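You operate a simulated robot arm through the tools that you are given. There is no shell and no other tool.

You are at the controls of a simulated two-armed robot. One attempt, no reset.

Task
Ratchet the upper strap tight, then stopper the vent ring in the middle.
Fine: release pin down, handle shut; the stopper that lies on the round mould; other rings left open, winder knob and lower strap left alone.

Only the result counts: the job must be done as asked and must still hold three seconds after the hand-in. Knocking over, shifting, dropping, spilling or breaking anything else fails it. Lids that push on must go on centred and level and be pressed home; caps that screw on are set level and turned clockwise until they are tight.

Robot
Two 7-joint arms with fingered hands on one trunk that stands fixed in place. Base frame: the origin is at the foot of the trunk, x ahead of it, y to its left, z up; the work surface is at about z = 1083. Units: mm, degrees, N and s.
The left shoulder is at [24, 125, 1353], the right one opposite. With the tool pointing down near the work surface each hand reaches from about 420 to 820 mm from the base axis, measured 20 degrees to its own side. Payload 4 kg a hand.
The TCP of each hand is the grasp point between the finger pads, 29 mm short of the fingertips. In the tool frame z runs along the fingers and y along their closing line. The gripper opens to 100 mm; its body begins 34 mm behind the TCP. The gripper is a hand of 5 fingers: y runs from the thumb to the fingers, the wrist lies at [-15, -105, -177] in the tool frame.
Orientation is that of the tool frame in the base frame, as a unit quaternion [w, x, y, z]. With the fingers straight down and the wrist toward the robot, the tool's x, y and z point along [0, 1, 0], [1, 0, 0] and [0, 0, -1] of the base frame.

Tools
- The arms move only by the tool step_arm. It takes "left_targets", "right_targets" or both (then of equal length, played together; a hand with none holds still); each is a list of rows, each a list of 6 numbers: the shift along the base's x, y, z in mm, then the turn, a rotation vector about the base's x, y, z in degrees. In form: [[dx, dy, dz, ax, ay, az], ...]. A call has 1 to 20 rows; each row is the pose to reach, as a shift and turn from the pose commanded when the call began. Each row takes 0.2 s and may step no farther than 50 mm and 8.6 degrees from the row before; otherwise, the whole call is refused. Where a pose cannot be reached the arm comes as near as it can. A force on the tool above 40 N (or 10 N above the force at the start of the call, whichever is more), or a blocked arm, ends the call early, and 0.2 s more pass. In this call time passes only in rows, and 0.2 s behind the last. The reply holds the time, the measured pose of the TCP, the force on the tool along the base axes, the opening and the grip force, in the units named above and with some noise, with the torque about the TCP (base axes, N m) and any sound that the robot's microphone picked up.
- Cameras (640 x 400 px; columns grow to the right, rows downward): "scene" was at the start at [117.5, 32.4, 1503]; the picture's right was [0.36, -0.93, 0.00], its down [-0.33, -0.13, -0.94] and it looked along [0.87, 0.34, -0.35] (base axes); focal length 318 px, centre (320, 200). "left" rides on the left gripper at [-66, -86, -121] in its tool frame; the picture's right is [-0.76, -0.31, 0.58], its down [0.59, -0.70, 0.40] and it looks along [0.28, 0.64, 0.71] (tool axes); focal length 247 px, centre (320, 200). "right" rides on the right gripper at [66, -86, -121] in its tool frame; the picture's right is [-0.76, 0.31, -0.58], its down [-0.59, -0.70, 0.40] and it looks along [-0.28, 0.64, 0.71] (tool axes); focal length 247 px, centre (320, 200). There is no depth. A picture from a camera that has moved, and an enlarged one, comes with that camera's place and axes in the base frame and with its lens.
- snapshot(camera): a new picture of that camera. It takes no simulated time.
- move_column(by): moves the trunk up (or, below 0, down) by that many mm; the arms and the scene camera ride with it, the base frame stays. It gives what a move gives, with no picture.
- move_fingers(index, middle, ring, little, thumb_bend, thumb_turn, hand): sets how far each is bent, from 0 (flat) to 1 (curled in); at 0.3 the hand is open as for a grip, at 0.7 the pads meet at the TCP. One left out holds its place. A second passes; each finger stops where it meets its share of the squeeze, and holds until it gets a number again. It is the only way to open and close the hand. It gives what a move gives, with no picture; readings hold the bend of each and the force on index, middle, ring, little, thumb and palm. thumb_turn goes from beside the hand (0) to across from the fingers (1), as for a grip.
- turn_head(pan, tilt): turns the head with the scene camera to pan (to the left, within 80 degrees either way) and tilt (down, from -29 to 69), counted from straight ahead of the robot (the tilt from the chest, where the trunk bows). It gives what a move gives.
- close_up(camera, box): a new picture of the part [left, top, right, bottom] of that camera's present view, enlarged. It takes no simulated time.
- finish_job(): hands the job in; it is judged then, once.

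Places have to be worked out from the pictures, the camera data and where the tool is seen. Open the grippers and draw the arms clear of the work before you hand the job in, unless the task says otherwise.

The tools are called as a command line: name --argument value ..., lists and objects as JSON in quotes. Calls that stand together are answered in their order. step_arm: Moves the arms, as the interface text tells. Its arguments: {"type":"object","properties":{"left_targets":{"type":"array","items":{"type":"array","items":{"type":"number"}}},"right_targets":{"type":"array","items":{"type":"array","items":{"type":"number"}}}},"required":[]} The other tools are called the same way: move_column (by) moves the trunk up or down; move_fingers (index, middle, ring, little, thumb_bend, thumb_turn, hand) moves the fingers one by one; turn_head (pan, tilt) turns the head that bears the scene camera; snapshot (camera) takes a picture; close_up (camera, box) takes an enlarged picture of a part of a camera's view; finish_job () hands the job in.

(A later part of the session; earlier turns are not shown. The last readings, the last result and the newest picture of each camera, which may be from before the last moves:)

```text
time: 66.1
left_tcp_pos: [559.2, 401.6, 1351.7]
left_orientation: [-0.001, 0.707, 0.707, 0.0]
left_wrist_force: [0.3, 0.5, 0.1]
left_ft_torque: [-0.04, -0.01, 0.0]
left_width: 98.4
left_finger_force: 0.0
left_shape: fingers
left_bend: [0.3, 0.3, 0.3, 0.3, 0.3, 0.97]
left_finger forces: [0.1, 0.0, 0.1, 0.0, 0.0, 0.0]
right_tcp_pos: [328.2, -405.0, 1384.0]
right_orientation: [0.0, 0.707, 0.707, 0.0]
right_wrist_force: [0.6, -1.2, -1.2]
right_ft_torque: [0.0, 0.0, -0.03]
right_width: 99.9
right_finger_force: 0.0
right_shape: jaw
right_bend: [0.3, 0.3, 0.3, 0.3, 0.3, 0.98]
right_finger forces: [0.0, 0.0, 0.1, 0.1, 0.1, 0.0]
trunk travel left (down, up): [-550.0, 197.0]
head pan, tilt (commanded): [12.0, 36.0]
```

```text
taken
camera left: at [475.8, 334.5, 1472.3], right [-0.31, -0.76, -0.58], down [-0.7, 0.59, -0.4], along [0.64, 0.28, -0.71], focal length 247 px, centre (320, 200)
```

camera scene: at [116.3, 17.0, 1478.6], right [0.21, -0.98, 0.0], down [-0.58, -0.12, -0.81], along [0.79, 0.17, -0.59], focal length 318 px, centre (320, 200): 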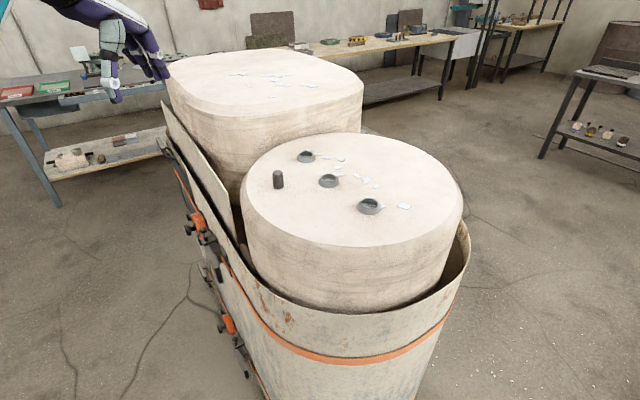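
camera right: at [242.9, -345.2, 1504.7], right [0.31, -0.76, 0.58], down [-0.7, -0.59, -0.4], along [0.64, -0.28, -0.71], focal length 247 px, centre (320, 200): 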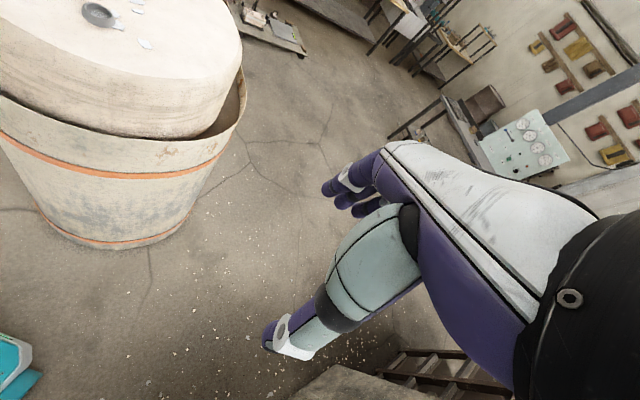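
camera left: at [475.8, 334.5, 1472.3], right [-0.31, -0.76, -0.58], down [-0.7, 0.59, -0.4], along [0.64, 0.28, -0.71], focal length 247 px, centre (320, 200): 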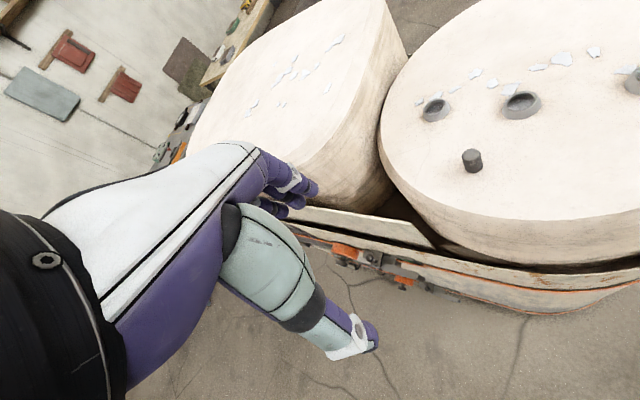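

I take enlarged views of the stopper and rings from both cameras.

close_up --camera "scene" --box '[256, 140, 416, 230]'

close_up --camera "scene" --box '[308, 164, 348, 194]'

close_up --camera "left" --box '[440, 70, 568, 190]'

close_up --camera "scene" --box '[262, 164, 302, 194]'

```text
4.00 times, centred on (336, 185) of scene
camera zoom: at [116.3, 17.0, 1478.6], right [0.21, -0.98, 0.0], down [-0.58, -0.12, -0.81], along [0.79, 0.17, -0.59], focal length 1271 px, centre (256, 260)
```

zoom: 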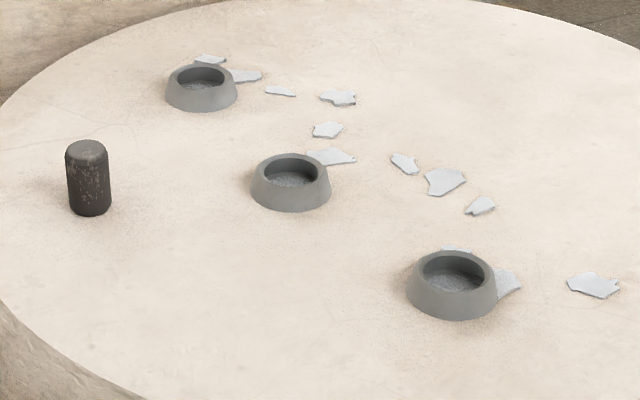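

```text
13.33 times, centred on (328, 179) of scene
camera zoom: at [116.3, 17.0, 1478.6], right [0.21, -0.98, 0.0], down [-0.58, -0.12, -0.81], along [0.79, 0.17, -0.59], focal length 4236 px, centre (213, 480)
```

zoom: 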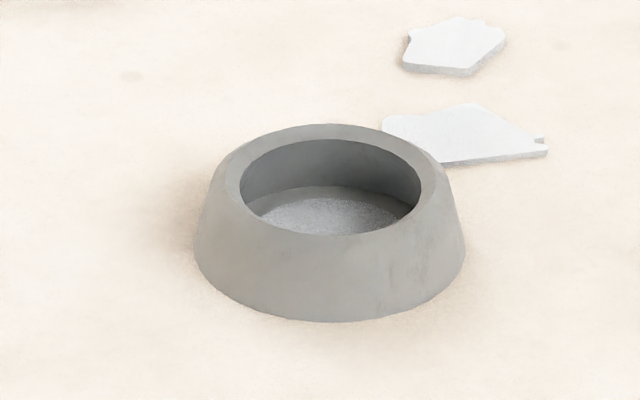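

```text
3.33 times, centred on (504, 130) of left
camera zoom: at [475.8, 334.5, 1472.3], right [-0.31, -0.76, -0.58], down [-0.7, 0.59, -0.4], along [0.64, 0.28, -0.71], focal length 823 px, centre (-293, 433)
```

zoom: 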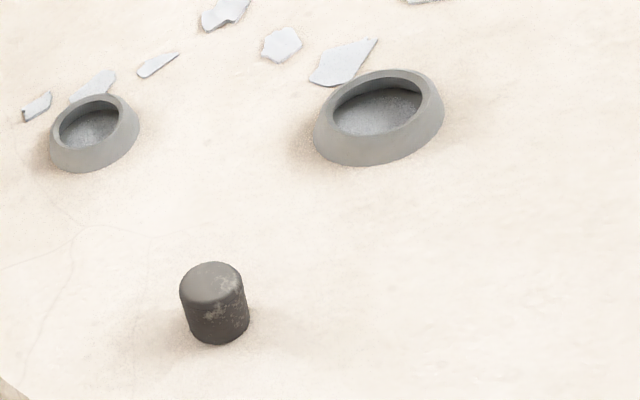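

```text
13.33 times, centred on (282, 179) of scene
camera zoom: at [116.3, 17.0, 1478.6], right [0.21, -0.98, 0.0], down [-0.58, -0.12, -0.81], along [0.79, 0.17, -0.59], focal length 4236 px, centre (827, 480)
```

zoom: 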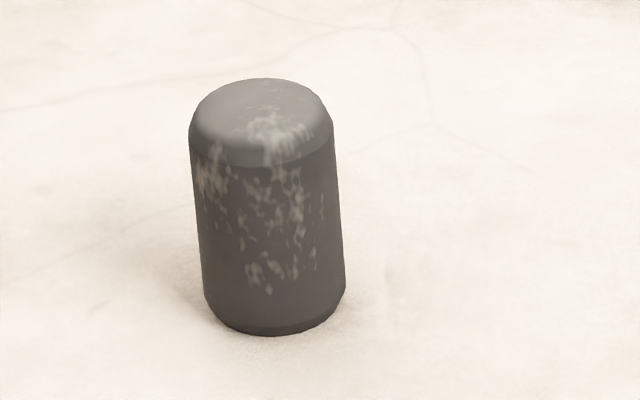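

Both cameras agree: stopper axis at (681.7, 232), about 24 mm across and 35 mm tall; middle ring centre at (718, 124), rim at about z=1096 with a ~30 mm opening. I shape the hand for an index + middle vs. thumb grip and move above the stopper.

move_fingers --hand "left" --index 0.48 --middle 0.48 --ring 1.0 --little 1.0 --thumb_bend 0.48 --thumb_turn 1.0

step_arm --left_targets '[[21, -29, -22, 0, 0, 0], [41, -57, -44, 0, 0, 0], [62, -86, -66, 0, 0, 0], [82, -115, -88, 0, 0, 0], [102, -143, -110, 0, 0, 0], [122.5, -172, -132, 0, 0, 0]]'

snapshot --camera "left"

close_up --camera "scene" --box '[230, 100, 390, 220]'

```text
time: 67.1
left_tcp_pos: [559.6, 400.9, 1350.9]
left_orientation: [0.0, 0.706, 0.708, -0.001]
left_wrist_force: [-1.0, 0.6, 0.8]
left_ft_torque: [0.03, 0.01, 0.01]
left_width: 55.4
left_finger_force: 0.1
left_shape: fingers
left_bend: [0.48, 0.48, 1.0, 1.0, 0.48, 1.0]
left_finger forces: [0.0, 0.1, 0.0, 0.1, 0.1, 0.0]
right_tcp_pos: [327.2, -406.9, 1384.4]
right_orientation: [0.001, 0.708, 0.706, 0.0]
right_wrist_force: [1.3, -0.9, -0.9]
right_ft_torque: [-0.02, -0.02, -0.01]
right_width: 99.8
right_finger_force: 0.0
right_shape: jaw
right_bend: [0.3, 0.3, 0.3, 0.3, 0.3, 0.98]
right_finger forces: [0.1, 0.1, 0.1, 0.0, 0.1, 0.0]
trunk travel left (down, up): [-550.0, 197.0]
head pan, tilt (commanded): [12.0, 36.0]
```

```text
time: 68.5
left_tcp_pos: [683.7, 228.1, 1218.5]
left_orientation: [-0.001, 0.706, 0.708, 0.001]
left_wrist_force: [0.1, -0.2, -0.1]
left_ft_torque: [-0.02, 0.0, -0.01]
left_width: 55.1
left_finger_force: 0.1
left_shape: fingers
left_bend: [0.48, 0.48, 1.0, 1.0, 0.48, 1.0]
left_finger forces: [0.0, 0.0, 0.1, 0.0, 0.0, 0.0]
right_tcp_pos: [328.6, -407.3, 1384.5]
right_orientation: [-0.001, 0.707, 0.707, 0.0]
right_wrist_force: [-0.2, -0.2, 0.2]
right_ft_torque: [0.03, 0.03, 0.0]
right_width: 99.7
right_finger_force: 0.0
right_shape: jaw
right_bend: [0.3, 0.3, 0.3, 0.3, 0.3, 0.98]
right_finger forces: [0.0, 0.0, 0.0, 0.0, 0.1, 0.1]
trunk travel left (down, up): [-550.0, 197.0]
head pan, tilt (commanded): [12.0, 36.0]
```

```text
taken
camera left: at [601.6, 161.4, 1339.8], right [-0.31, -0.76, -0.58], down [-0.7, 0.59, -0.4], along [0.64, 0.29, -0.71], focal length 247 px, centre (320, 200)
```

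left: 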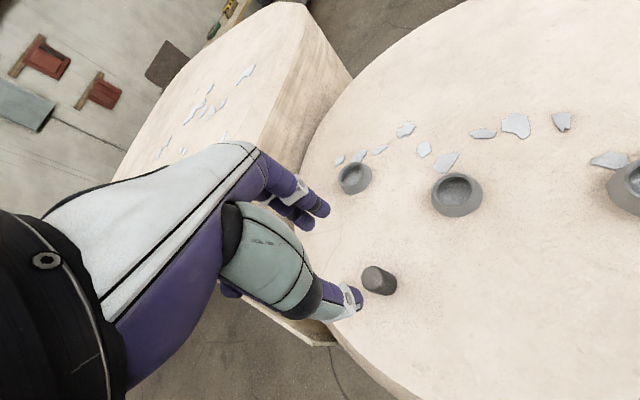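

```text
3.33 times, centred on (310, 160) of scene
camera zoom: at [117.1, 15.8, 1478.6], right [0.21, -0.98, 0.0], down [-0.58, -0.12, -0.81], along [0.79, 0.17, -0.59], focal length 1059 px, centre (353, 333)
```

zoom: 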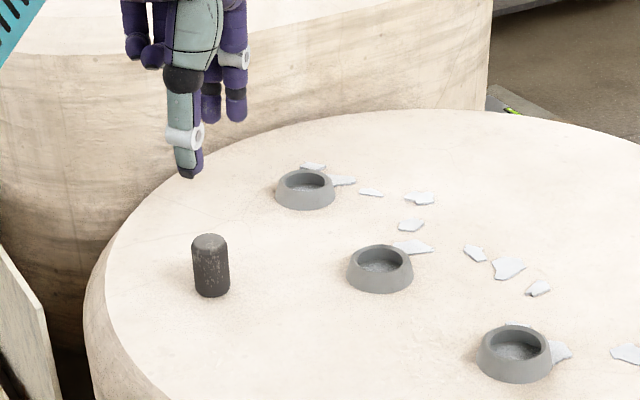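

The fingers straddle the stopper symmetrically (thumb at about -27, fingers at about +26 mm). I lower in two stages.

step_arm --left_targets '[[0, 0, -15, 0, 0, 0], [0, 0, -30, 0, 0, 0], [0, 0, -45, 0, 0, 0], [0, 0, -58, 0, 0, 0]]'

snapshot --camera "left"

close_up --camera "scene" --box '[240, 120, 340, 200]'

```text
time: 69.5
left_tcp_pos: [682.7, 228.6, 1159.6]
left_orientation: [0.0, 0.706, 0.708, -0.001]
left_wrist_force: [-0.2, -0.3, 0.5]
left_ft_torque: [0.03, -0.02, -0.02]
left_width: 55.3
left_finger_force: 0.2
left_shape: fingers
left_bend: [0.48, 0.48, 1.0, 1.0, 0.48, 1.0]
left_finger forces: [0.0, 0.1, 0.0, 0.1, 0.1, 0.0]
right_tcp_pos: [328.1, -407.3, 1384.2]
right_orientation: [0.0, 0.707, 0.707, 0.0]
right_wrist_force: [-0.4, 0.4, -0.3]
right_ft_torque: [0.0, 0.0, -0.02]
right_width: 99.7
right_finger_force: 0.1
right_shape: jaw
right_bend: [0.3, 0.3, 0.3, 0.3, 0.3, 0.98]
right_finger forces: [0.1, 0.1, 0.0, 0.0, 0.0, 0.1]
trunk travel left (down, up): [-550.0, 197.0]
head pan, tilt (commanded): [12.0, 36.0]
```

```text
taken
camera left: at [599.4, 162.5, 1280.8], right [-0.31, -0.76, -0.58], down [-0.7, 0.59, -0.4], along [0.64, 0.28, -0.71], focal length 247 px, centre (320, 200)
```

left: 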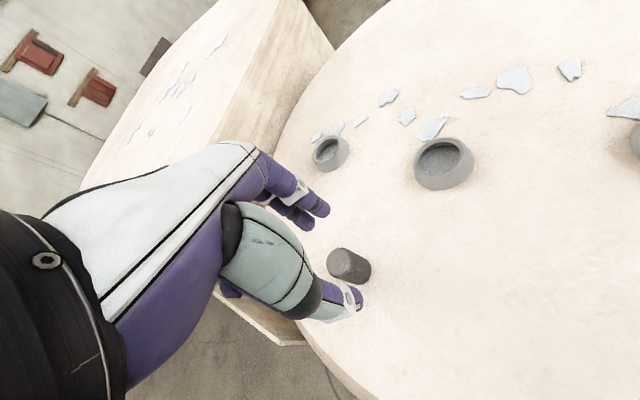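

```text
5.00 times, centred on (290, 160) of scene
camera zoom: at [116.4, 16.9, 1478.6], right [0.21, -0.98, 0.0], down [-0.58, -0.12, -0.81], along [0.79, 0.17, -0.59], focal length 1588 px, centre (470, 400)
```

zoom: 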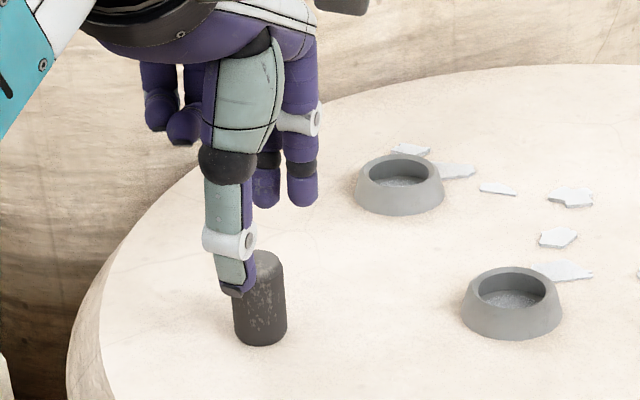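

The alignment looks good. I lower the remaining 36 mm so that the fingertips stop about 12 mm above the mould, and check.

step_arm --left_targets '[[-1, 0, -9, 0, 0, 0], [-1, 0, -18, 0, 0, 0], [-1, 0, -27, 0, 0, 0], [-1, 0, -36, 0, 0, 0]]'

close_up --camera "left" --box '[270, 170, 398, 320]'

close_up --camera "scene" --box '[250, 140, 314, 200]'

```text
time: 70.5
left_tcp_pos: [679.7, 228.8, 1121.1]
left_orientation: [-0.001, 0.706, 0.708, 0.0]
left_wrist_force: [-1.1, 0.3, -0.4]
left_ft_torque: [0.02, 0.01, 0.0]
left_width: 55.2
left_finger_force: 0.2
left_shape: fingers
left_bend: [0.48, 0.48, 1.0, 1.0, 0.48, 1.0]
left_finger forces: [0.0, 0.0, 0.0, 0.0, 0.0, 0.0]
right_tcp_pos: [328.8, -406.8, 1384.7]
right_orientation: [-0.001, 0.707, 0.707, -0.001]
right_wrist_force: [0.0, 0.2, 0.1]
right_ft_torque: [0.0, 0.02, 0.03]
right_width: 99.7
right_finger_force: 0.0
right_shape: jaw
right_bend: [0.3, 0.3, 0.3, 0.3, 0.3, 0.98]
right_finger forces: [0.0, 0.1, 0.0, 0.1, 0.0, 0.0]
trunk travel left (down, up): [-550.0, 197.0]
head pan, tilt (commanded): [12.0, 36.0]
```

```text
2.67 times, centred on (334, 245) of left
camera zoom: at [596.4, 161.6, 1242.7], right [-0.31, -0.76, -0.58], down [-0.7, 0.59, -0.4], along [0.64, 0.28, -0.71], focal length 659 px, centre (283, 80)
```

zoom: 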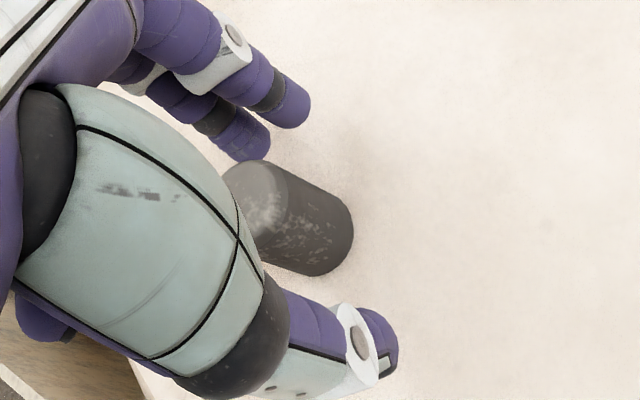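

```text
6.67 times, centred on (282, 170) of scene
camera zoom: at [116.4, 17.0, 1478.6], right [0.21, -0.98, 0.0], down [-0.58, -0.12, -0.81], along [0.79, 0.17, -0.59], focal length 2118 px, centre (573, 400)
```

zoom: 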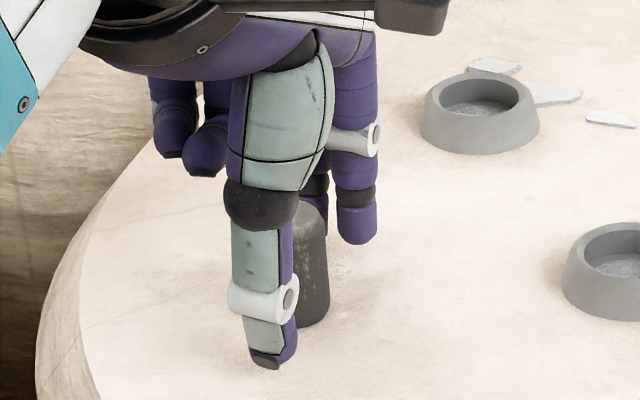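

The stopper sits between thumb and fingers. I close all three slowly, first to 0.56.

move_fingers --hand "left" --index 0.56 --middle 0.56 --thumb_bend 0.56

close_up --camera "left" --box '[270, 170, 398, 320]'

close_up --camera "scene" --box '[250, 140, 314, 200]'

```text
time: 71.5
left_tcp_pos: [680.2, 229.1, 1122.7]
left_orientation: [0.0, 0.706, 0.708, -0.001]
left_wrist_force: [-0.7, 0.7, 0.7]
left_ft_torque: [-0.01, 0.02, -0.01]
left_width: 35.4
left_finger_force: 0.0
left_shape: fingers
left_bend: [0.56, 0.56, 1.0, 1.0, 0.56, 1.0]
left_finger forces: [0.0, 0.1, 0.0, 0.0, 0.1, 0.0]
right_tcp_pos: [327.9, -406.7, 1384.5]
right_orientation: [-0.001, 0.708, 0.706, 0.0]
right_wrist_force: [-0.6, 0.4, -0.8]
right_ft_torque: [0.02, -0.02, 0.01]
right_width: 99.6
right_finger_force: 0.1
right_shape: jaw
right_bend: [0.3, 0.3, 0.3, 0.3, 0.3, 0.98]
right_finger forces: [0.0, 0.1, 0.0, 0.0, 0.0, 0.1]
trunk travel left (down, up): [-550.0, 197.0]
head pan, tilt (commanded): [12.0, 36.0]
```

```text
2.67 times, centred on (334, 245) of left
camera zoom: at [596.4, 161.5, 1243.0], right [-0.31, -0.76, -0.58], down [-0.7, 0.59, -0.4], along [0.64, 0.28, -0.71], focal length 659 px, centre (283, 80)
```

zoom: 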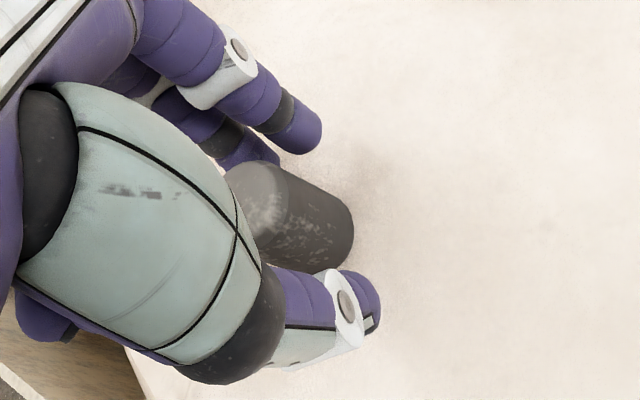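

```text
6.67 times, centred on (282, 170) of scene
camera zoom: at [116.4, 16.8, 1478.6], right [0.21, -0.98, 0.0], down [-0.58, -0.12, -0.81], along [0.79, 0.17, -0.59], focal length 2118 px, centre (573, 400)
```

zoom: 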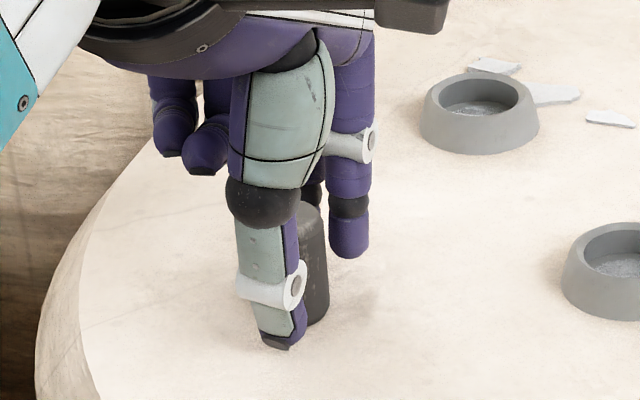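

The gap is 35 mm and still symmetric. I continue closing to 0.60 and then to a firm grip.

move_fingers --hand "left" --index 0.6 --middle 0.6 --thumb_bend 0.6

close_up --camera "left" --box '[270, 170, 398, 320]'

```text
time: 72.5
left_tcp_pos: [681.1, 229.5, 1122.3]
left_orientation: [0.0, 0.706, 0.708, 0.0]
left_wrist_force: [-0.2, 0.2, -0.2]
left_ft_torque: [0.0, -0.01, -0.01]
left_width: 25.8
left_finger_force: 0.1
left_shape: fingers
left_bend: [0.6, 0.6, 1.0, 1.0, 0.6, 1.0]
left_finger forces: [0.0, 0.0, 0.1, 0.0, 0.0, 0.0]
right_tcp_pos: [329.2, -407.6, 1383.4]
right_orientation: [-0.001, 0.708, 0.707, 0.0]
right_wrist_force: [-0.4, 0.2, 0.2]
right_ft_torque: [-0.03, -0.01, 0.02]
right_width: 99.9
right_finger_force: 0.2
right_shape: jaw
right_bend: [0.3, 0.3, 0.3, 0.3, 0.3, 0.98]
right_finger forces: [0.0, 0.0, 0.0, 0.0, 0.0, 0.1]
trunk travel left (down, up): [-550.0, 197.0]
head pan, tilt (commanded): [12.0, 36.0]
```

```text
2.67 times, centred on (334, 245) of left
camera zoom: at [596.3, 161.5, 1243.0], right [-0.31, -0.76, -0.58], down [-0.7, 0.59, -0.4], along [0.64, 0.28, -0.71], focal length 659 px, centre (283, 80)
```

zoom: 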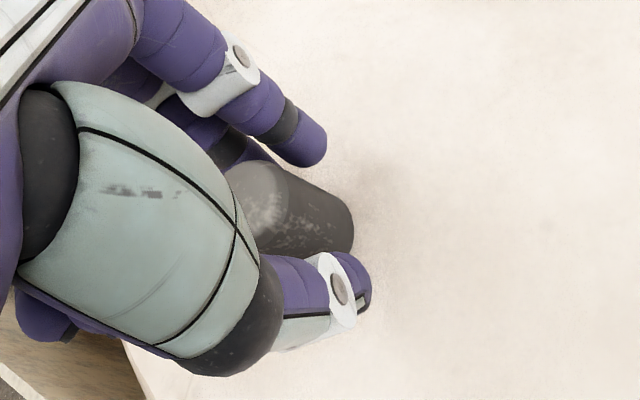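

Still no contact at a 25.8 mm gap. Now I close for the grip.

move_fingers --hand "left" --index 0.72 --middle 0.72 --thumb_bend 0.72

close_up --camera "left" --box '[270, 170, 398, 320]'

close_up --camera "scene" --box '[250, 140, 314, 200]'

```text
time: 73.5
left_tcp_pos: [679.2, 229.1, 1121.7]
left_orientation: [0.0, 0.706, 0.709, 0.0]
left_wrist_force: [0.6, 0.1, 0.1]
left_ft_torque: [0.03, 0.03, 0.0]
left_width: 13.5
left_finger_force: 8.8
left_shape: fingers
left_bend: [0.71, 0.65, 1.0, 1.0, 0.65, 1.0]
left_finger forces: [3.3, 5.8, 0.1, 0.1, 8.7, 0.0]
right_tcp_pos: [327.6, -408.0, 1384.6]
right_orientation: [-0.001, 0.708, 0.706, 0.0]
right_wrist_force: [-0.7, -0.5, 0.5]
right_ft_torque: [-0.02, 0.02, 0.0]
right_width: 99.7
right_finger_force: 0.1
right_shape: jaw
right_bend: [0.3, 0.3, 0.3, 0.3, 0.3, 0.98]
right_finger forces: [0.0, 0.0, 0.0, 0.0, 0.0, 0.0]
trunk travel left (down, up): [-550.0, 197.0]
head pan, tilt (commanded): [12.0, 36.0]
```

```text
2.67 times, centred on (334, 245) of left
camera zoom: at [596.4, 161.5, 1243.0], right [-0.31, -0.76, -0.58], down [-0.7, 0.59, -0.4], along [0.64, 0.28, -0.71], focal length 659 px, centre (283, 80)
```

zoom: 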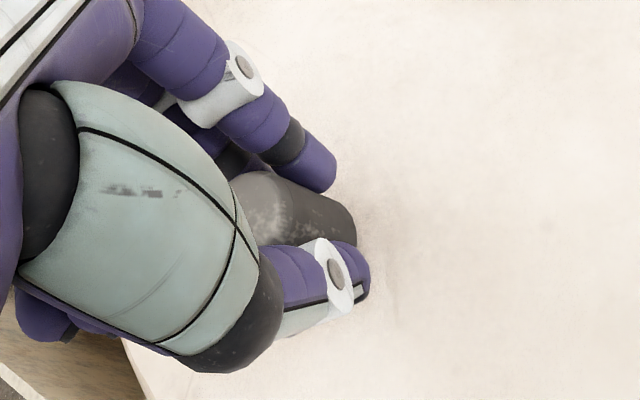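

```text
6.67 times, centred on (282, 170) of scene
camera zoom: at [116.3, 16.8, 1478.6], right [0.21, -0.98, 0.0], down [-0.58, -0.12, -0.81], along [0.79, 0.17, -0.59], focal length 2118 px, centre (573, 400)
```

zoom: 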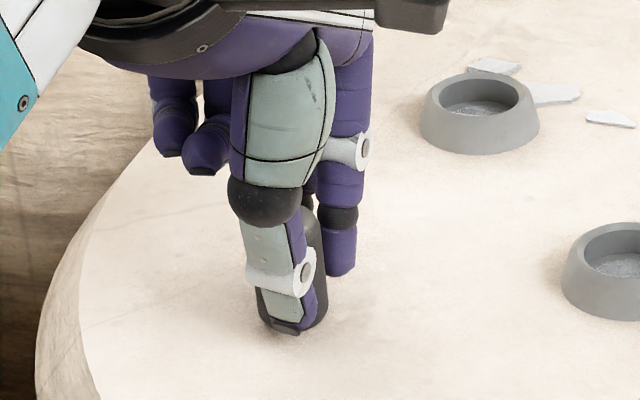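

The middle finger and thumb hold the stopper, but the index slid past its side, so the hand should sit about 4 mm further in +y. I open a little, shift and re-grip.

move_fingers --hand "left" --index 0.58 --middle 0.58 --thumb_bend 0.58

step_arm --left_targets '[[1, 2, 1, 0, 0, 0], [1, 4, 1, 0, 0, 0]]'

close_up --camera "left" --box '[270, 170, 398, 320]'

close_up --camera "scene" --box '[250, 140, 314, 200]'

```text
time: 74.5
left_tcp_pos: [680.2, 229.4, 1122.0]
left_orientation: [0.0, 0.707, 0.707, -0.001]
left_wrist_force: [-0.8, -0.6, 0.5]
left_ft_torque: [0.02, 0.01, -0.01]
left_width: 32.2
left_finger_force: 0.1
left_shape: fingers
left_bend: [0.57, 0.57, 1.0, 1.0, 0.57, 1.0]
left_finger forces: [0.0, 0.0, 0.0, 0.0, 0.0, 0.0]
right_tcp_pos: [327.5, -405.9, 1384.5]
right_orientation: [-0.001, 0.708, 0.706, 0.0]
right_wrist_force: [-0.6, 0.1, 0.4]
right_ft_torque: [0.01, -0.01, -0.01]
right_width: 99.7
right_finger_force: 0.1
right_shape: jaw
right_bend: [0.3, 0.3, 0.3, 0.3, 0.3, 0.98]
right_finger forces: [0.0, 0.1, 0.0, 0.0, 0.0, 0.0]
trunk travel left (down, up): [-550.0, 197.0]
head pan, tilt (commanded): [12.0, 36.0]
```

```text
time: 75.1
left_tcp_pos: [681.6, 232.1, 1123.9]
left_orientation: [-0.001, 0.706, 0.708, 0.0]
left_wrist_force: [-1.5, -0.5, 0.1]
left_ft_torque: [-0.03, -0.01, 0.0]
left_width: 31.9
left_finger_force: 0.0
left_shape: fingers
left_bend: [0.57, 0.57, 1.0, 1.0, 0.57, 1.0]
left_finger forces: [0.0, 0.0, 0.1, 0.0, 0.0, 0.0]
right_tcp_pos: [326.8, -406.4, 1384.3]
right_orientation: [0.0, 0.707, 0.707, 0.0]
right_wrist_force: [-0.2, 0.1, 0.2]
right_ft_torque: [-0.01, 0.03, 0.01]
right_width: 99.9
right_finger_force: 0.0
right_shape: jaw
right_bend: [0.3, 0.3, 0.3, 0.3, 0.3, 0.98]
right_finger forces: [0.1, 0.1, 0.0, 0.0, 0.0, 0.0]
trunk travel left (down, up): [-550.0, 197.0]
head pan, tilt (commanded): [12.0, 36.0]
```

```text
2.67 times, centred on (334, 245) of left
camera zoom: at [598.1, 165.4, 1245.1], right [-0.31, -0.76, -0.58], down [-0.7, 0.59, -0.4], along [0.64, 0.28, -0.71], focal length 659 px, centre (283, 80)
```

zoom: 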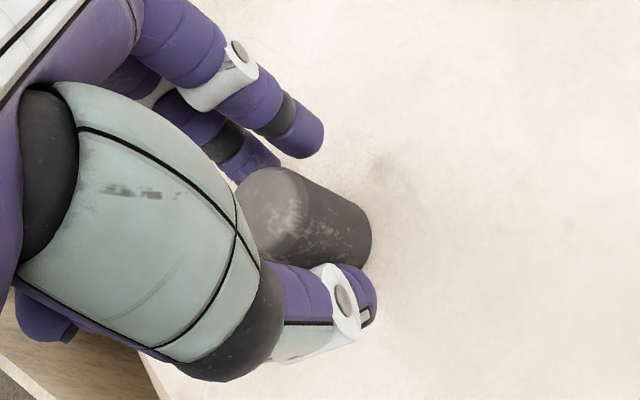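

```text
6.67 times, centred on (282, 170) of scene
camera zoom: at [116.3, 16.9, 1478.6], right [0.21, -0.98, 0.0], down [-0.58, -0.12, -0.81], along [0.79, 0.17, -0.59], focal length 2118 px, centre (573, 400)
```

zoom: 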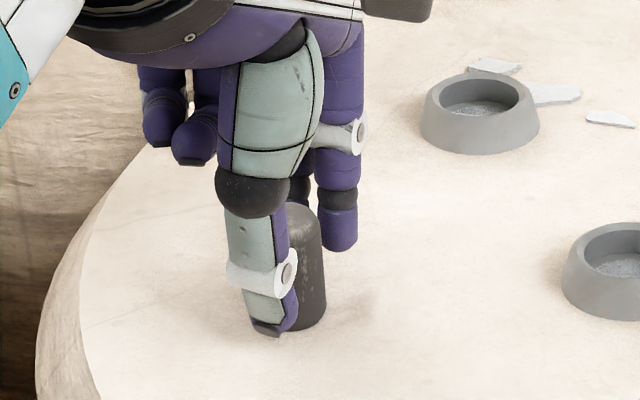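

The stopper is upright and better centred between the fingers. I close again.

move_fingers --hand "left" --index 0.75 --middle 0.75 --thumb_bend 0.75

close_up --camera "left" --box '[270, 170, 398, 320]'

close_up --camera "scene" --box '[250, 140, 314, 200]'

```text
time: 76.1
left_tcp_pos: [681.5, 232.5, 1123.9]
left_orientation: [-0.001, 0.706, 0.708, -0.001]
left_wrist_force: [0.9, 1.2, -0.2]
left_ft_torque: [-0.02, 0.03, -0.01]
left_width: 15.8
left_finger_force: 14.1
left_shape: fingers
left_bend: [0.73, 0.66, 1.0, 1.0, 0.65, 1.0]
left_finger forces: [7.6, 7.3, 0.1, 0.1, 13.7, 0.0]
right_tcp_pos: [328.0, -407.0, 1383.2]
right_orientation: [0.0, 0.708, 0.706, -0.001]
right_wrist_force: [0.8, -0.8, -0.1]
right_ft_torque: [-0.02, -0.01, 0.0]
right_width: 99.8
right_finger_force: 0.2
right_shape: jaw
right_bend: [0.3, 0.3, 0.3, 0.3, 0.3, 0.98]
right_finger forces: [0.0, 0.0, 0.0, 0.0, 0.1, 0.1]
trunk travel left (down, up): [-550.0, 197.0]
head pan, tilt (commanded): [12.0, 36.0]
```

```text
2.67 times, centred on (334, 245) of left
camera zoom: at [598.1, 165.3, 1245.0], right [-0.31, -0.76, -0.58], down [-0.7, 0.59, -0.4], along [0.64, 0.28, -0.71], focal length 659 px, centre (283, 80)
```

zoom: 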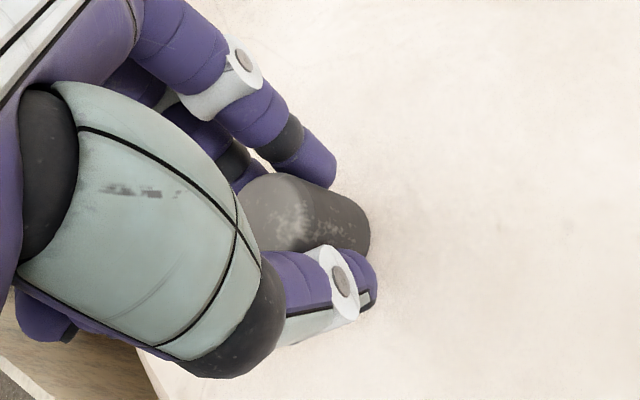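

```text
6.67 times, centred on (282, 170) of scene
camera zoom: at [116.4, 16.8, 1478.6], right [0.21, -0.98, 0.0], down [-0.58, -0.12, -0.81], along [0.79, 0.17, -0.59], focal length 2118 px, centre (573, 400)
```

zoom: 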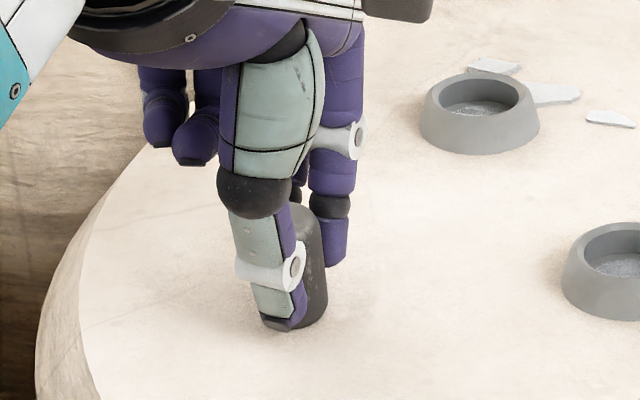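

It's a balanced three-point grip (7.6 / 7.3 / 13.7 N). I lift 30 mm and check that the stopper comes along upright.

step_arm --left_targets '[[0, 0, 5, 0, 0, 0], [0, 0, 12, 0, 0, 0], [0, 0, 20, 0, 0, 0], [0, 0, 30, 0, 0, 0], [0, 0, 40, 0, 0, 0]]'

close_up --camera "left" --box '[270, 170, 398, 320]'

close_up --camera "scene" --box '[250, 130, 314, 190]'

```text
time: 77.3
left_tcp_pos: [681.2, 233.0, 1165.0]
left_orientation: [0.0, 0.706, 0.708, -0.001]
left_wrist_force: [-0.1, 0.6, -0.3]
left_ft_torque: [0.02, 0.01, 0.0]
left_width: 15.9
left_finger_force: 14.7
left_shape: fingers
left_bend: [0.73, 0.66, 1.0, 1.0, 0.65, 1.0]
left_finger forces: [7.7, 7.3, 0.1, 0.0, 13.8, 0.0]
right_tcp_pos: [328.4, -406.9, 1385.1]
right_orientation: [0.0, 0.708, 0.707, 0.0]
right_wrist_force: [0.5, 0.2, 0.0]
right_ft_torque: [0.02, 0.0, 0.05]
right_width: 99.7
right_finger_force: 0.1
right_shape: jaw
right_bend: [0.3, 0.3, 0.3, 0.3, 0.3, 0.98]
right_finger forces: [0.1, 0.0, 0.0, 0.0, 0.0, 0.1]
trunk travel left (down, up): [-550.0, 197.0]
head pan, tilt (commanded): [12.0, 36.0]
```

```text
2.67 times, centred on (334, 245) of left
camera zoom: at [598.5, 165.7, 1285.5], right [-0.31, -0.76, -0.58], down [-0.7, 0.59, -0.4], along [0.64, 0.28, -0.71], focal length 659 px, centre (283, 80)
```

zoom: 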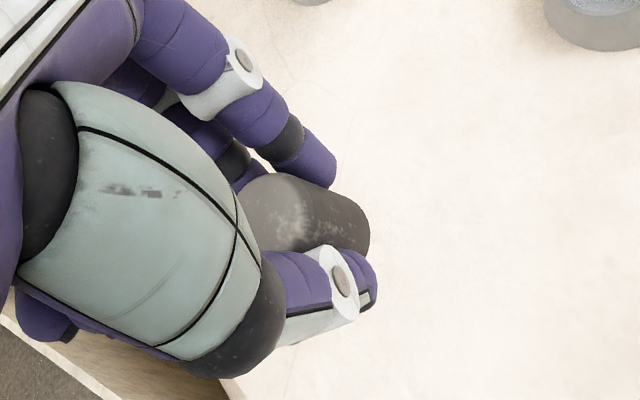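

```text
6.67 times, centred on (282, 160) of scene
camera zoom: at [116.4, 16.8, 1478.6], right [0.21, -0.98, 0.0], down [-0.58, -0.12, -0.81], along [0.79, 0.17, -0.59], focal length 2118 px, centre (573, 467)
```

zoom: 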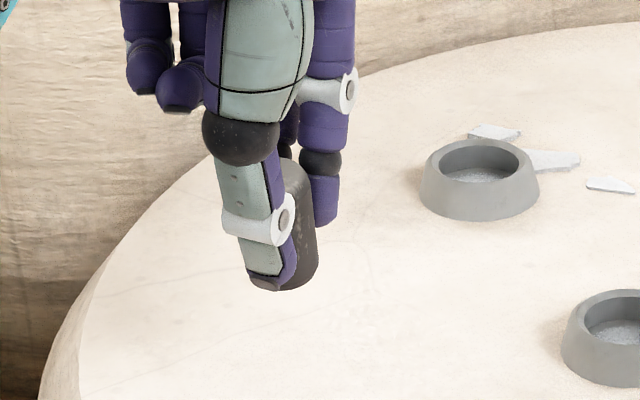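

The stopper came up cleanly and unchanged in the grip. I'll zoom in to measure precisely where it sits in the hand.

close_up --camera "left" --box '[295, 220, 367, 280]'

close_up --camera "scene" --box '[262, 145, 302, 180]'

```text
6.67 times, centred on (331, 250) of left
camera zoom: at [598.5, 165.7, 1285.5], right [-0.31, -0.76, -0.58], down [-0.7, 0.59, -0.4], along [0.64, 0.28, -0.71], focal length 1646 px, centre (247, -133)
```

zoom: 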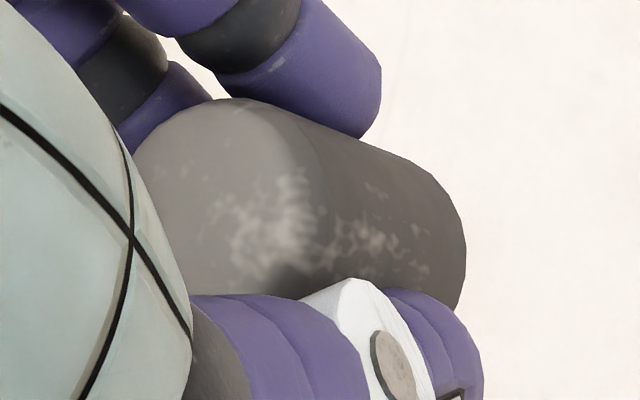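

```text
11.43 times, centred on (282, 162) of scene
camera zoom: at [116.4, 16.8, 1478.6], right [0.21, -0.98, 0.0], down [-0.58, -0.12, -0.81], along [0.79, 0.17, -0.59], focal length 3631 px, centre (754, 629)
```

zoom: 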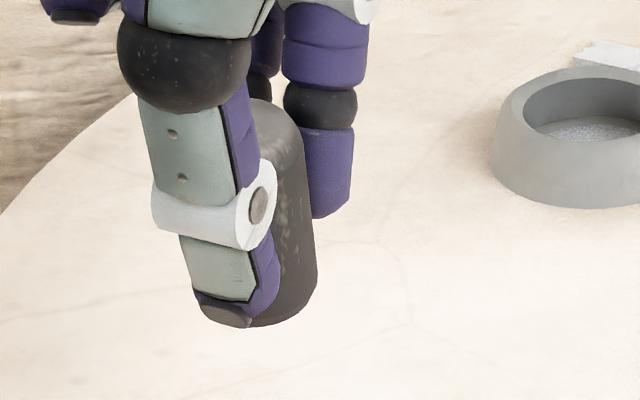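

The stopper is held upright, its bottom about 41 mm below the TCP and offset by roughly (+2, +2) mm. I carry it over to the middle ring at (718, 124), staying 25 mm above the rim.

step_arm --left_targets '[[6, -18, 0, 0, 0, 0], [12, -37, 0, 0, 0, 0], [18, -56, 0, 0, 0, 0], [24, -75, 0, 0, 0, 0], [30, -94, 0, 0, 0, 0], [34.5, -110.5, 0, 0, 0, 0]]'

snapshot --camera "left"

close_up --camera "scene" --box '[296, 140, 360, 200]'

close_up --camera "left" --box '[295, 210, 391, 290]'

```text
time: 78.7
left_tcp_pos: [717.0, 120.5, 1162.8]
left_orientation: [0.0, 0.707, 0.708, -0.001]
left_wrist_force: [-0.1, 0.3, -1.2]
left_ft_torque: [0.03, -0.04, -0.03]
left_width: 15.8
left_finger_force: 14.5
left_shape: fingers
left_bend: [0.73, 0.66, 1.0, 1.0, 0.65, 1.0]
left_finger forces: [7.7, 7.3, 0.0, 0.0, 13.8, 0.1]
right_tcp_pos: [329.6, -406.2, 1384.3]
right_orientation: [-0.001, 0.707, 0.707, 0.001]
right_wrist_force: [0.2, 1.4, 0.0]
right_ft_torque: [0.0, -0.01, 0.0]
right_width: 99.6
right_finger_force: 0.1
right_shape: jaw
right_bend: [0.3, 0.3, 0.3, 0.3, 0.3, 0.98]
right_finger forces: [0.0, 0.0, 0.1, 0.1, 0.0, 0.0]
trunk travel left (down, up): [-550.0, 197.0]
head pan, tilt (commanded): [12.0, 36.0]
```

```text
taken
camera left: at [633.8, 54.0, 1284.4], right [-0.31, -0.76, -0.58], down [-0.7, 0.59, -0.4], along [0.64, 0.28, -0.71], focal length 247 px, centre (320, 200)
```

left: 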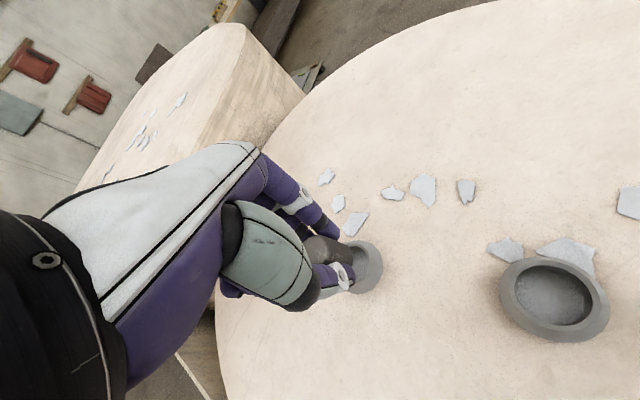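

```text
6.67 times, centred on (328, 170) of scene
camera zoom: at [117.6, 16.0, 1478.5], right [0.21, -0.98, 0.0], down [-0.58, -0.12, -0.81], along [0.79, 0.17, -0.59], focal length 2118 px, centre (267, 400)
```

zoom: 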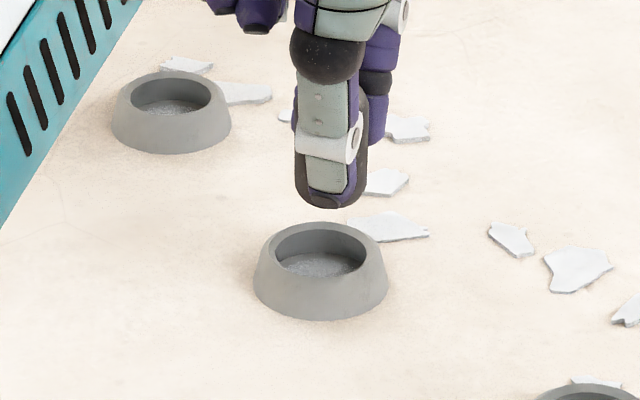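

```text
5.00 times, centred on (343, 250) of left
camera zoom: at [633.8, 54.0, 1284.4], right [-0.31, -0.76, -0.58], down [-0.7, 0.59, -0.4], along [0.64, 0.28, -0.71], focal length 1235 px, centre (205, -50)
```

zoom: 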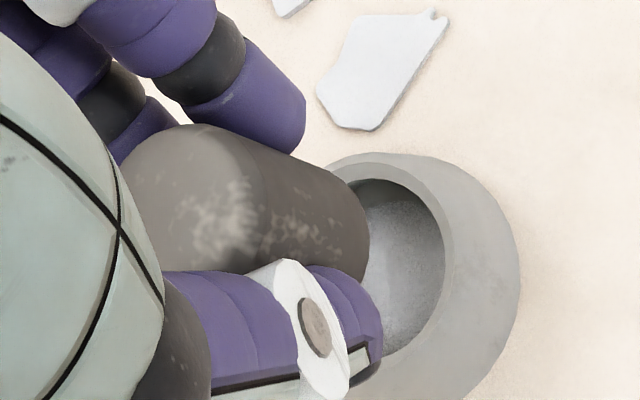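

The scene camera puts the stopper bottom at about (718.6, 121.4) and the ring centre at (718, 124.5). I shift +3 mm in y, lower 14 mm and re-check.

step_arm --left_targets '[[-0.5, 3, 0, 0, 0, 0], [-0.5, 3, -7, 0, 0, 0], [-0.5, 3, -14, 0, 0, 0]]'

close_up --camera "scene" --box '[306, 150, 350, 190]'

close_up --camera "left" --box '[295, 210, 391, 290]'

```text
time: 79.5
left_tcp_pos: [717.2, 123.9, 1150.2]
left_orientation: [-0.001, 0.706, 0.708, -0.002]
left_wrist_force: [-0.7, 0.4, -1.0]
left_ft_torque: [0.01, -0.01, 0.01]
left_width: 15.8
left_finger_force: 14.8
left_shape: fingers
left_bend: [0.73, 0.66, 1.0, 1.0, 0.65, 1.0]
left_finger forces: [7.6, 7.5, 0.1, 0.0, 13.8, 0.1]
right_tcp_pos: [328.6, -406.3, 1383.3]
right_orientation: [-0.001, 0.707, 0.708, -0.001]
right_wrist_force: [-0.3, -0.7, 0.5]
right_ft_torque: [0.02, 0.03, 0.03]
right_width: 99.9
right_finger_force: 0.1
right_shape: jaw
right_bend: [0.3, 0.3, 0.3, 0.3, 0.3, 0.98]
right_finger forces: [0.0, 0.0, 0.0, 0.1, 0.1, 0.0]
trunk travel left (down, up): [-550.0, 197.0]
head pan, tilt (commanded): [12.0, 36.0]
```

```text
10.00 times, centred on (328, 170) of scene
camera zoom: at [116.3, 16.9, 1478.6], right [0.21, -0.98, 0.0], down [-0.58, -0.12, -0.81], along [0.79, 0.17, -0.59], focal length 3177 px, centre (240, 500)
```

zoom: 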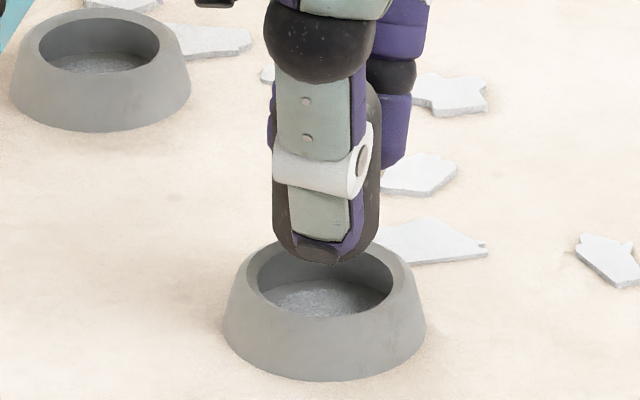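

```text
5.00 times, centred on (343, 250) of left
camera zoom: at [633.5, 57.1, 1271.7], right [-0.31, -0.76, -0.58], down [-0.7, 0.59, -0.4], along [0.64, 0.28, -0.71], focal length 1235 px, centre (205, -50)
```

zoom: 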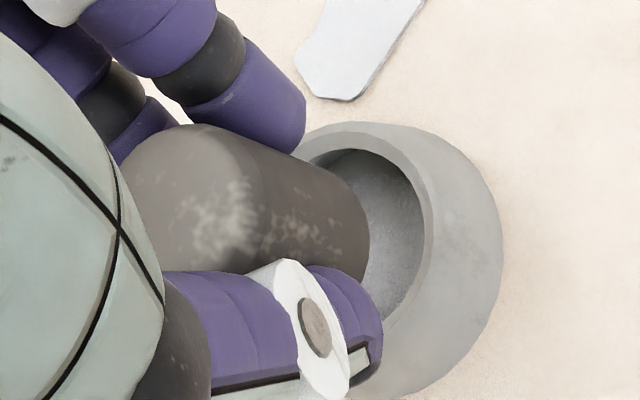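

Laterally it's aligned within 0.2 mm, and in depth it's about 1 mm short. I shift +1.2 mm in x and lower to just above the rim.

step_arm --left_targets '[[1.2, 0, -4, 0, 0, 0], [1.2, 0, -8, 0, 0, 0], [1.2, 0, -11, 0, 0, 0]]'

close_up --camera "scene" --box '[306, 155, 350, 195]'

close_up --camera "left" --box '[295, 210, 391, 290]'

```text
time: 80.3
left_tcp_pos: [719.5, 124.1, 1140.0]
left_orientation: [-0.001, 0.706, 0.708, 0.0]
left_wrist_force: [-0.5, -0.5, -0.3]
left_ft_torque: [0.04, 0.02, -0.01]
left_width: 15.6
left_finger_force: 14.1
left_shape: fingers
left_bend: [0.73, 0.66, 1.0, 1.0, 0.65, 1.0]
left_finger forces: [7.5, 7.4, 0.1, 0.1, 13.8, 0.1]
right_tcp_pos: [327.7, -406.3, 1384.4]
right_orientation: [-0.001, 0.707, 0.707, 0.0]
right_wrist_force: [0.1, 0.3, 0.5]
right_ft_torque: [0.02, -0.01, -0.05]
right_width: 99.8
right_finger_force: 0.1
right_shape: jaw
right_bend: [0.3, 0.3, 0.3, 0.3, 0.3, 0.98]
right_finger forces: [0.1, 0.0, 0.0, 0.0, 0.0, 0.1]
trunk travel left (down, up): [-550.0, 197.0]
head pan, tilt (commanded): [12.0, 36.0]
```

```text
10.00 times, centred on (328, 175) of scene
camera zoom: at [116.4, 16.7, 1478.6], right [0.21, -0.98, 0.0], down [-0.58, -0.12, -0.81], along [0.79, 0.17, -0.59], focal length 3177 px, centre (240, 450)
```

zoom: 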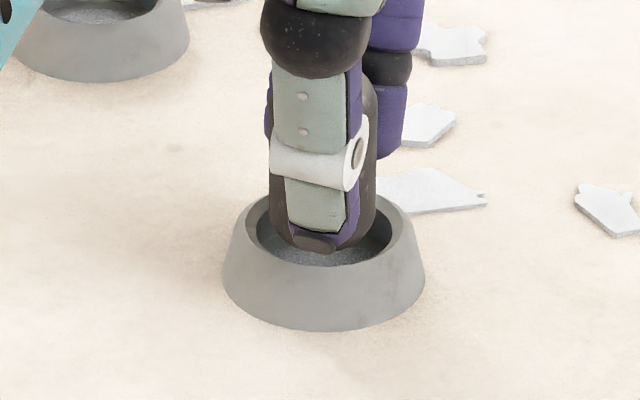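

```text
5.00 times, centred on (343, 250) of left
camera zoom: at [634.1, 57.5, 1260.9], right [-0.31, -0.76, -0.58], down [-0.7, 0.59, -0.4], along [0.64, 0.28, -0.71], focal length 1235 px, centre (205, -50)
```

zoom: 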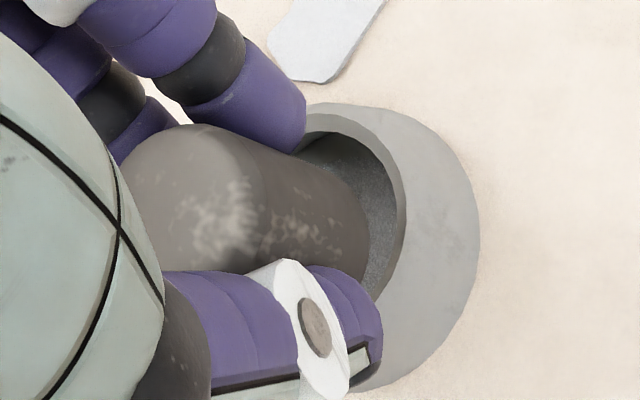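

The thumb tip reaches almost as low as the stopper's bottom, so it would hit the rim before the stopper is seated. I'd better set the stopper back down on its old spot and re-grip about 12 mm higher; I lift and carry it back.

step_arm --left_targets '[[0, 0, 10, 0, 0, 0], [0, 0, 25, 0, 0, 0], [-6, 18, 27, 0, 0, 0], [-12, 37, 27, 0, 0, 0], [-18, 56, 27, 0, 0, 0], [-24, 75, 27, 0, 0, 0], [-30, 92, 27, 0, 0, 0], [-35, 107, 25, 0, 0, 0], [-35, 107, 12, 0, 0, 0], [-35, 107, 0, 0, 0, 0], [-35, 107, -9, 0, 0, 0]]'

close_up --camera "scene" --box '[250, 140, 314, 200]'

```text
time: 82.7
left_tcp_pos: [683.4, 230.7, 1131.0]
left_orientation: [-0.001, 0.707, 0.707, 0.0]
left_wrist_force: [0.2, 0.5, -0.4]
left_ft_torque: [0.05, -0.01, 0.0]
left_width: 15.9
left_finger_force: 14.5
left_shape: fingers
left_bend: [0.73, 0.66, 1.0, 1.0, 0.65, 1.0]
left_finger forces: [7.6, 7.4, 0.1, 0.0, 13.8, 0.0]
right_tcp_pos: [328.2, -405.6, 1383.8]
right_orientation: [-0.001, 0.707, 0.707, -0.001]
right_wrist_force: [0.2, 0.3, 0.2]
right_ft_torque: [-0.01, -0.02, 0.01]
right_width: 99.8
right_finger_force: 0.0
right_shape: jaw
right_bend: [0.3, 0.3, 0.3, 0.3, 0.3, 0.98]
right_finger forces: [0.0, 0.0, 0.0, 0.1, 0.0, 0.0]
trunk travel left (down, up): [-550.0, 197.0]
head pan, tilt (commanded): [12.0, 36.0]
```

```text
6.67 times, centred on (282, 170) of scene
camera zoom: at [116.5, 16.7, 1478.6], right [0.21, -0.98, 0.0], down [-0.58, -0.12, -0.81], along [0.79, 0.17, -0.59], focal length 2118 px, centre (573, 400)
```

zoom: 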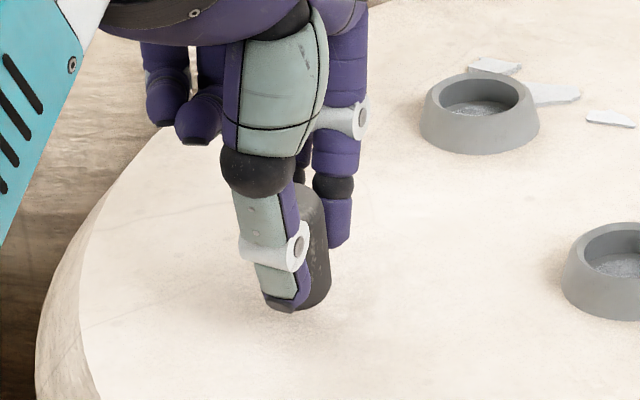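

The stopper is back over its old spot, about 6 mm above the mould. I lower it gently to contact.

step_arm --left_targets '[[0, 0, -2, 0, 0, 0], [0, 0, -4, 0, 0, 0], [0, 0, -5.5, 0, 0, 0], [0, 0, -6.5, 0, 0, 0]]'

close_up --camera "scene" --box '[250, 140, 314, 200]'

```text
time: 83.7
left_tcp_pos: [682.0, 233.1, 1123.8]
left_orientation: [0.001, 0.706, 0.708, 0.0]
left_wrist_force: [0.6, -0.5, -0.9]
left_ft_torque: [0.0, 0.02, 0.0]
left_width: 15.5
left_finger_force: 14.6
left_shape: fingers
left_bend: [0.73, 0.66, 1.0, 1.0, 0.65, 1.0]
left_finger forces: [7.7, 7.6, 0.0, 0.1, 13.8, 0.1]
right_tcp_pos: [328.8, -406.1, 1384.3]
right_orientation: [0.0, 0.706, 0.708, -0.001]
right_wrist_force: [0.1, 1.3, 0.4]
right_ft_torque: [0.01, -0.01, -0.01]
right_width: 99.5
right_finger_force: 0.0
right_shape: jaw
right_bend: [0.3, 0.3, 0.3, 0.3, 0.3, 0.98]
right_finger forces: [0.1, 0.0, 0.1, 0.0, 0.0, 0.1]
trunk travel left (down, up): [-550.0, 197.0]
head pan, tilt (commanded): [12.0, 36.0]
```

```text
6.67 times, centred on (282, 170) of scene
camera zoom: at [116.3, 16.8, 1478.7], right [0.21, -0.98, 0.0], down [-0.58, -0.12, -0.81], along [0.79, 0.17, -0.59], focal length 2118 px, centre (573, 400)
```

zoom: 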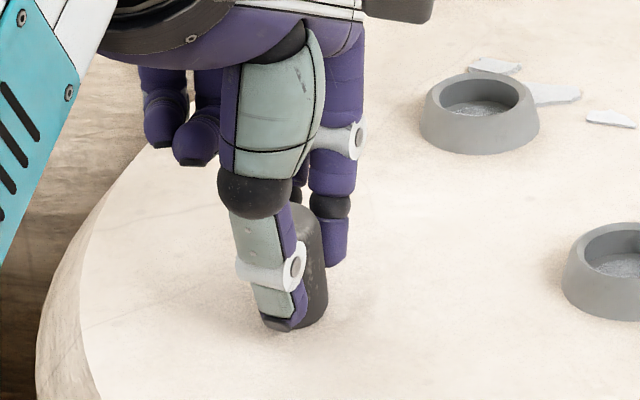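

The image matches the original grip height. I lower by fractions until I feel contact.

step_arm --left_targets '[[0, 0, -0.7, 0, 0, 0], [0, 0, -1.4, 0, 0, 0]]'

```text
time: 84.3
left_tcp_pos: [682.1, 233.4, 1123.0]
left_orientation: [0.0, 0.706, 0.709, 0.0]
left_wrist_force: [0.3, -0.8, 3.8]
left_ft_torque: [-0.03, 0.01, 0.03]
left_width: 15.7
left_finger_force: 14.2
left_shape: fingers
left_bend: [0.73, 0.66, 1.0, 1.0, 0.65, 1.0]
left_finger forces: [7.9, 7.7, 0.1, 0.1, 13.9, 0.0]
right_tcp_pos: [328.9, -406.0, 1385.1]
right_orientation: [-0.001, 0.706, 0.708, -0.001]
right_wrist_force: [-0.1, 0.3, -0.5]
right_ft_torque: [0.0, -0.02, 0.0]
right_width: 99.6
right_finger_force: 0.0
right_shape: jaw
right_bend: [0.3, 0.3, 0.3, 0.3, 0.3, 0.98]
right_finger forces: [0.0, 0.0, 0.0, 0.0, 0.0, 0.1]
trunk travel left (down, up): [-550.0, 197.0]
head pan, tilt (commanded): [12.0, 36.0]
```

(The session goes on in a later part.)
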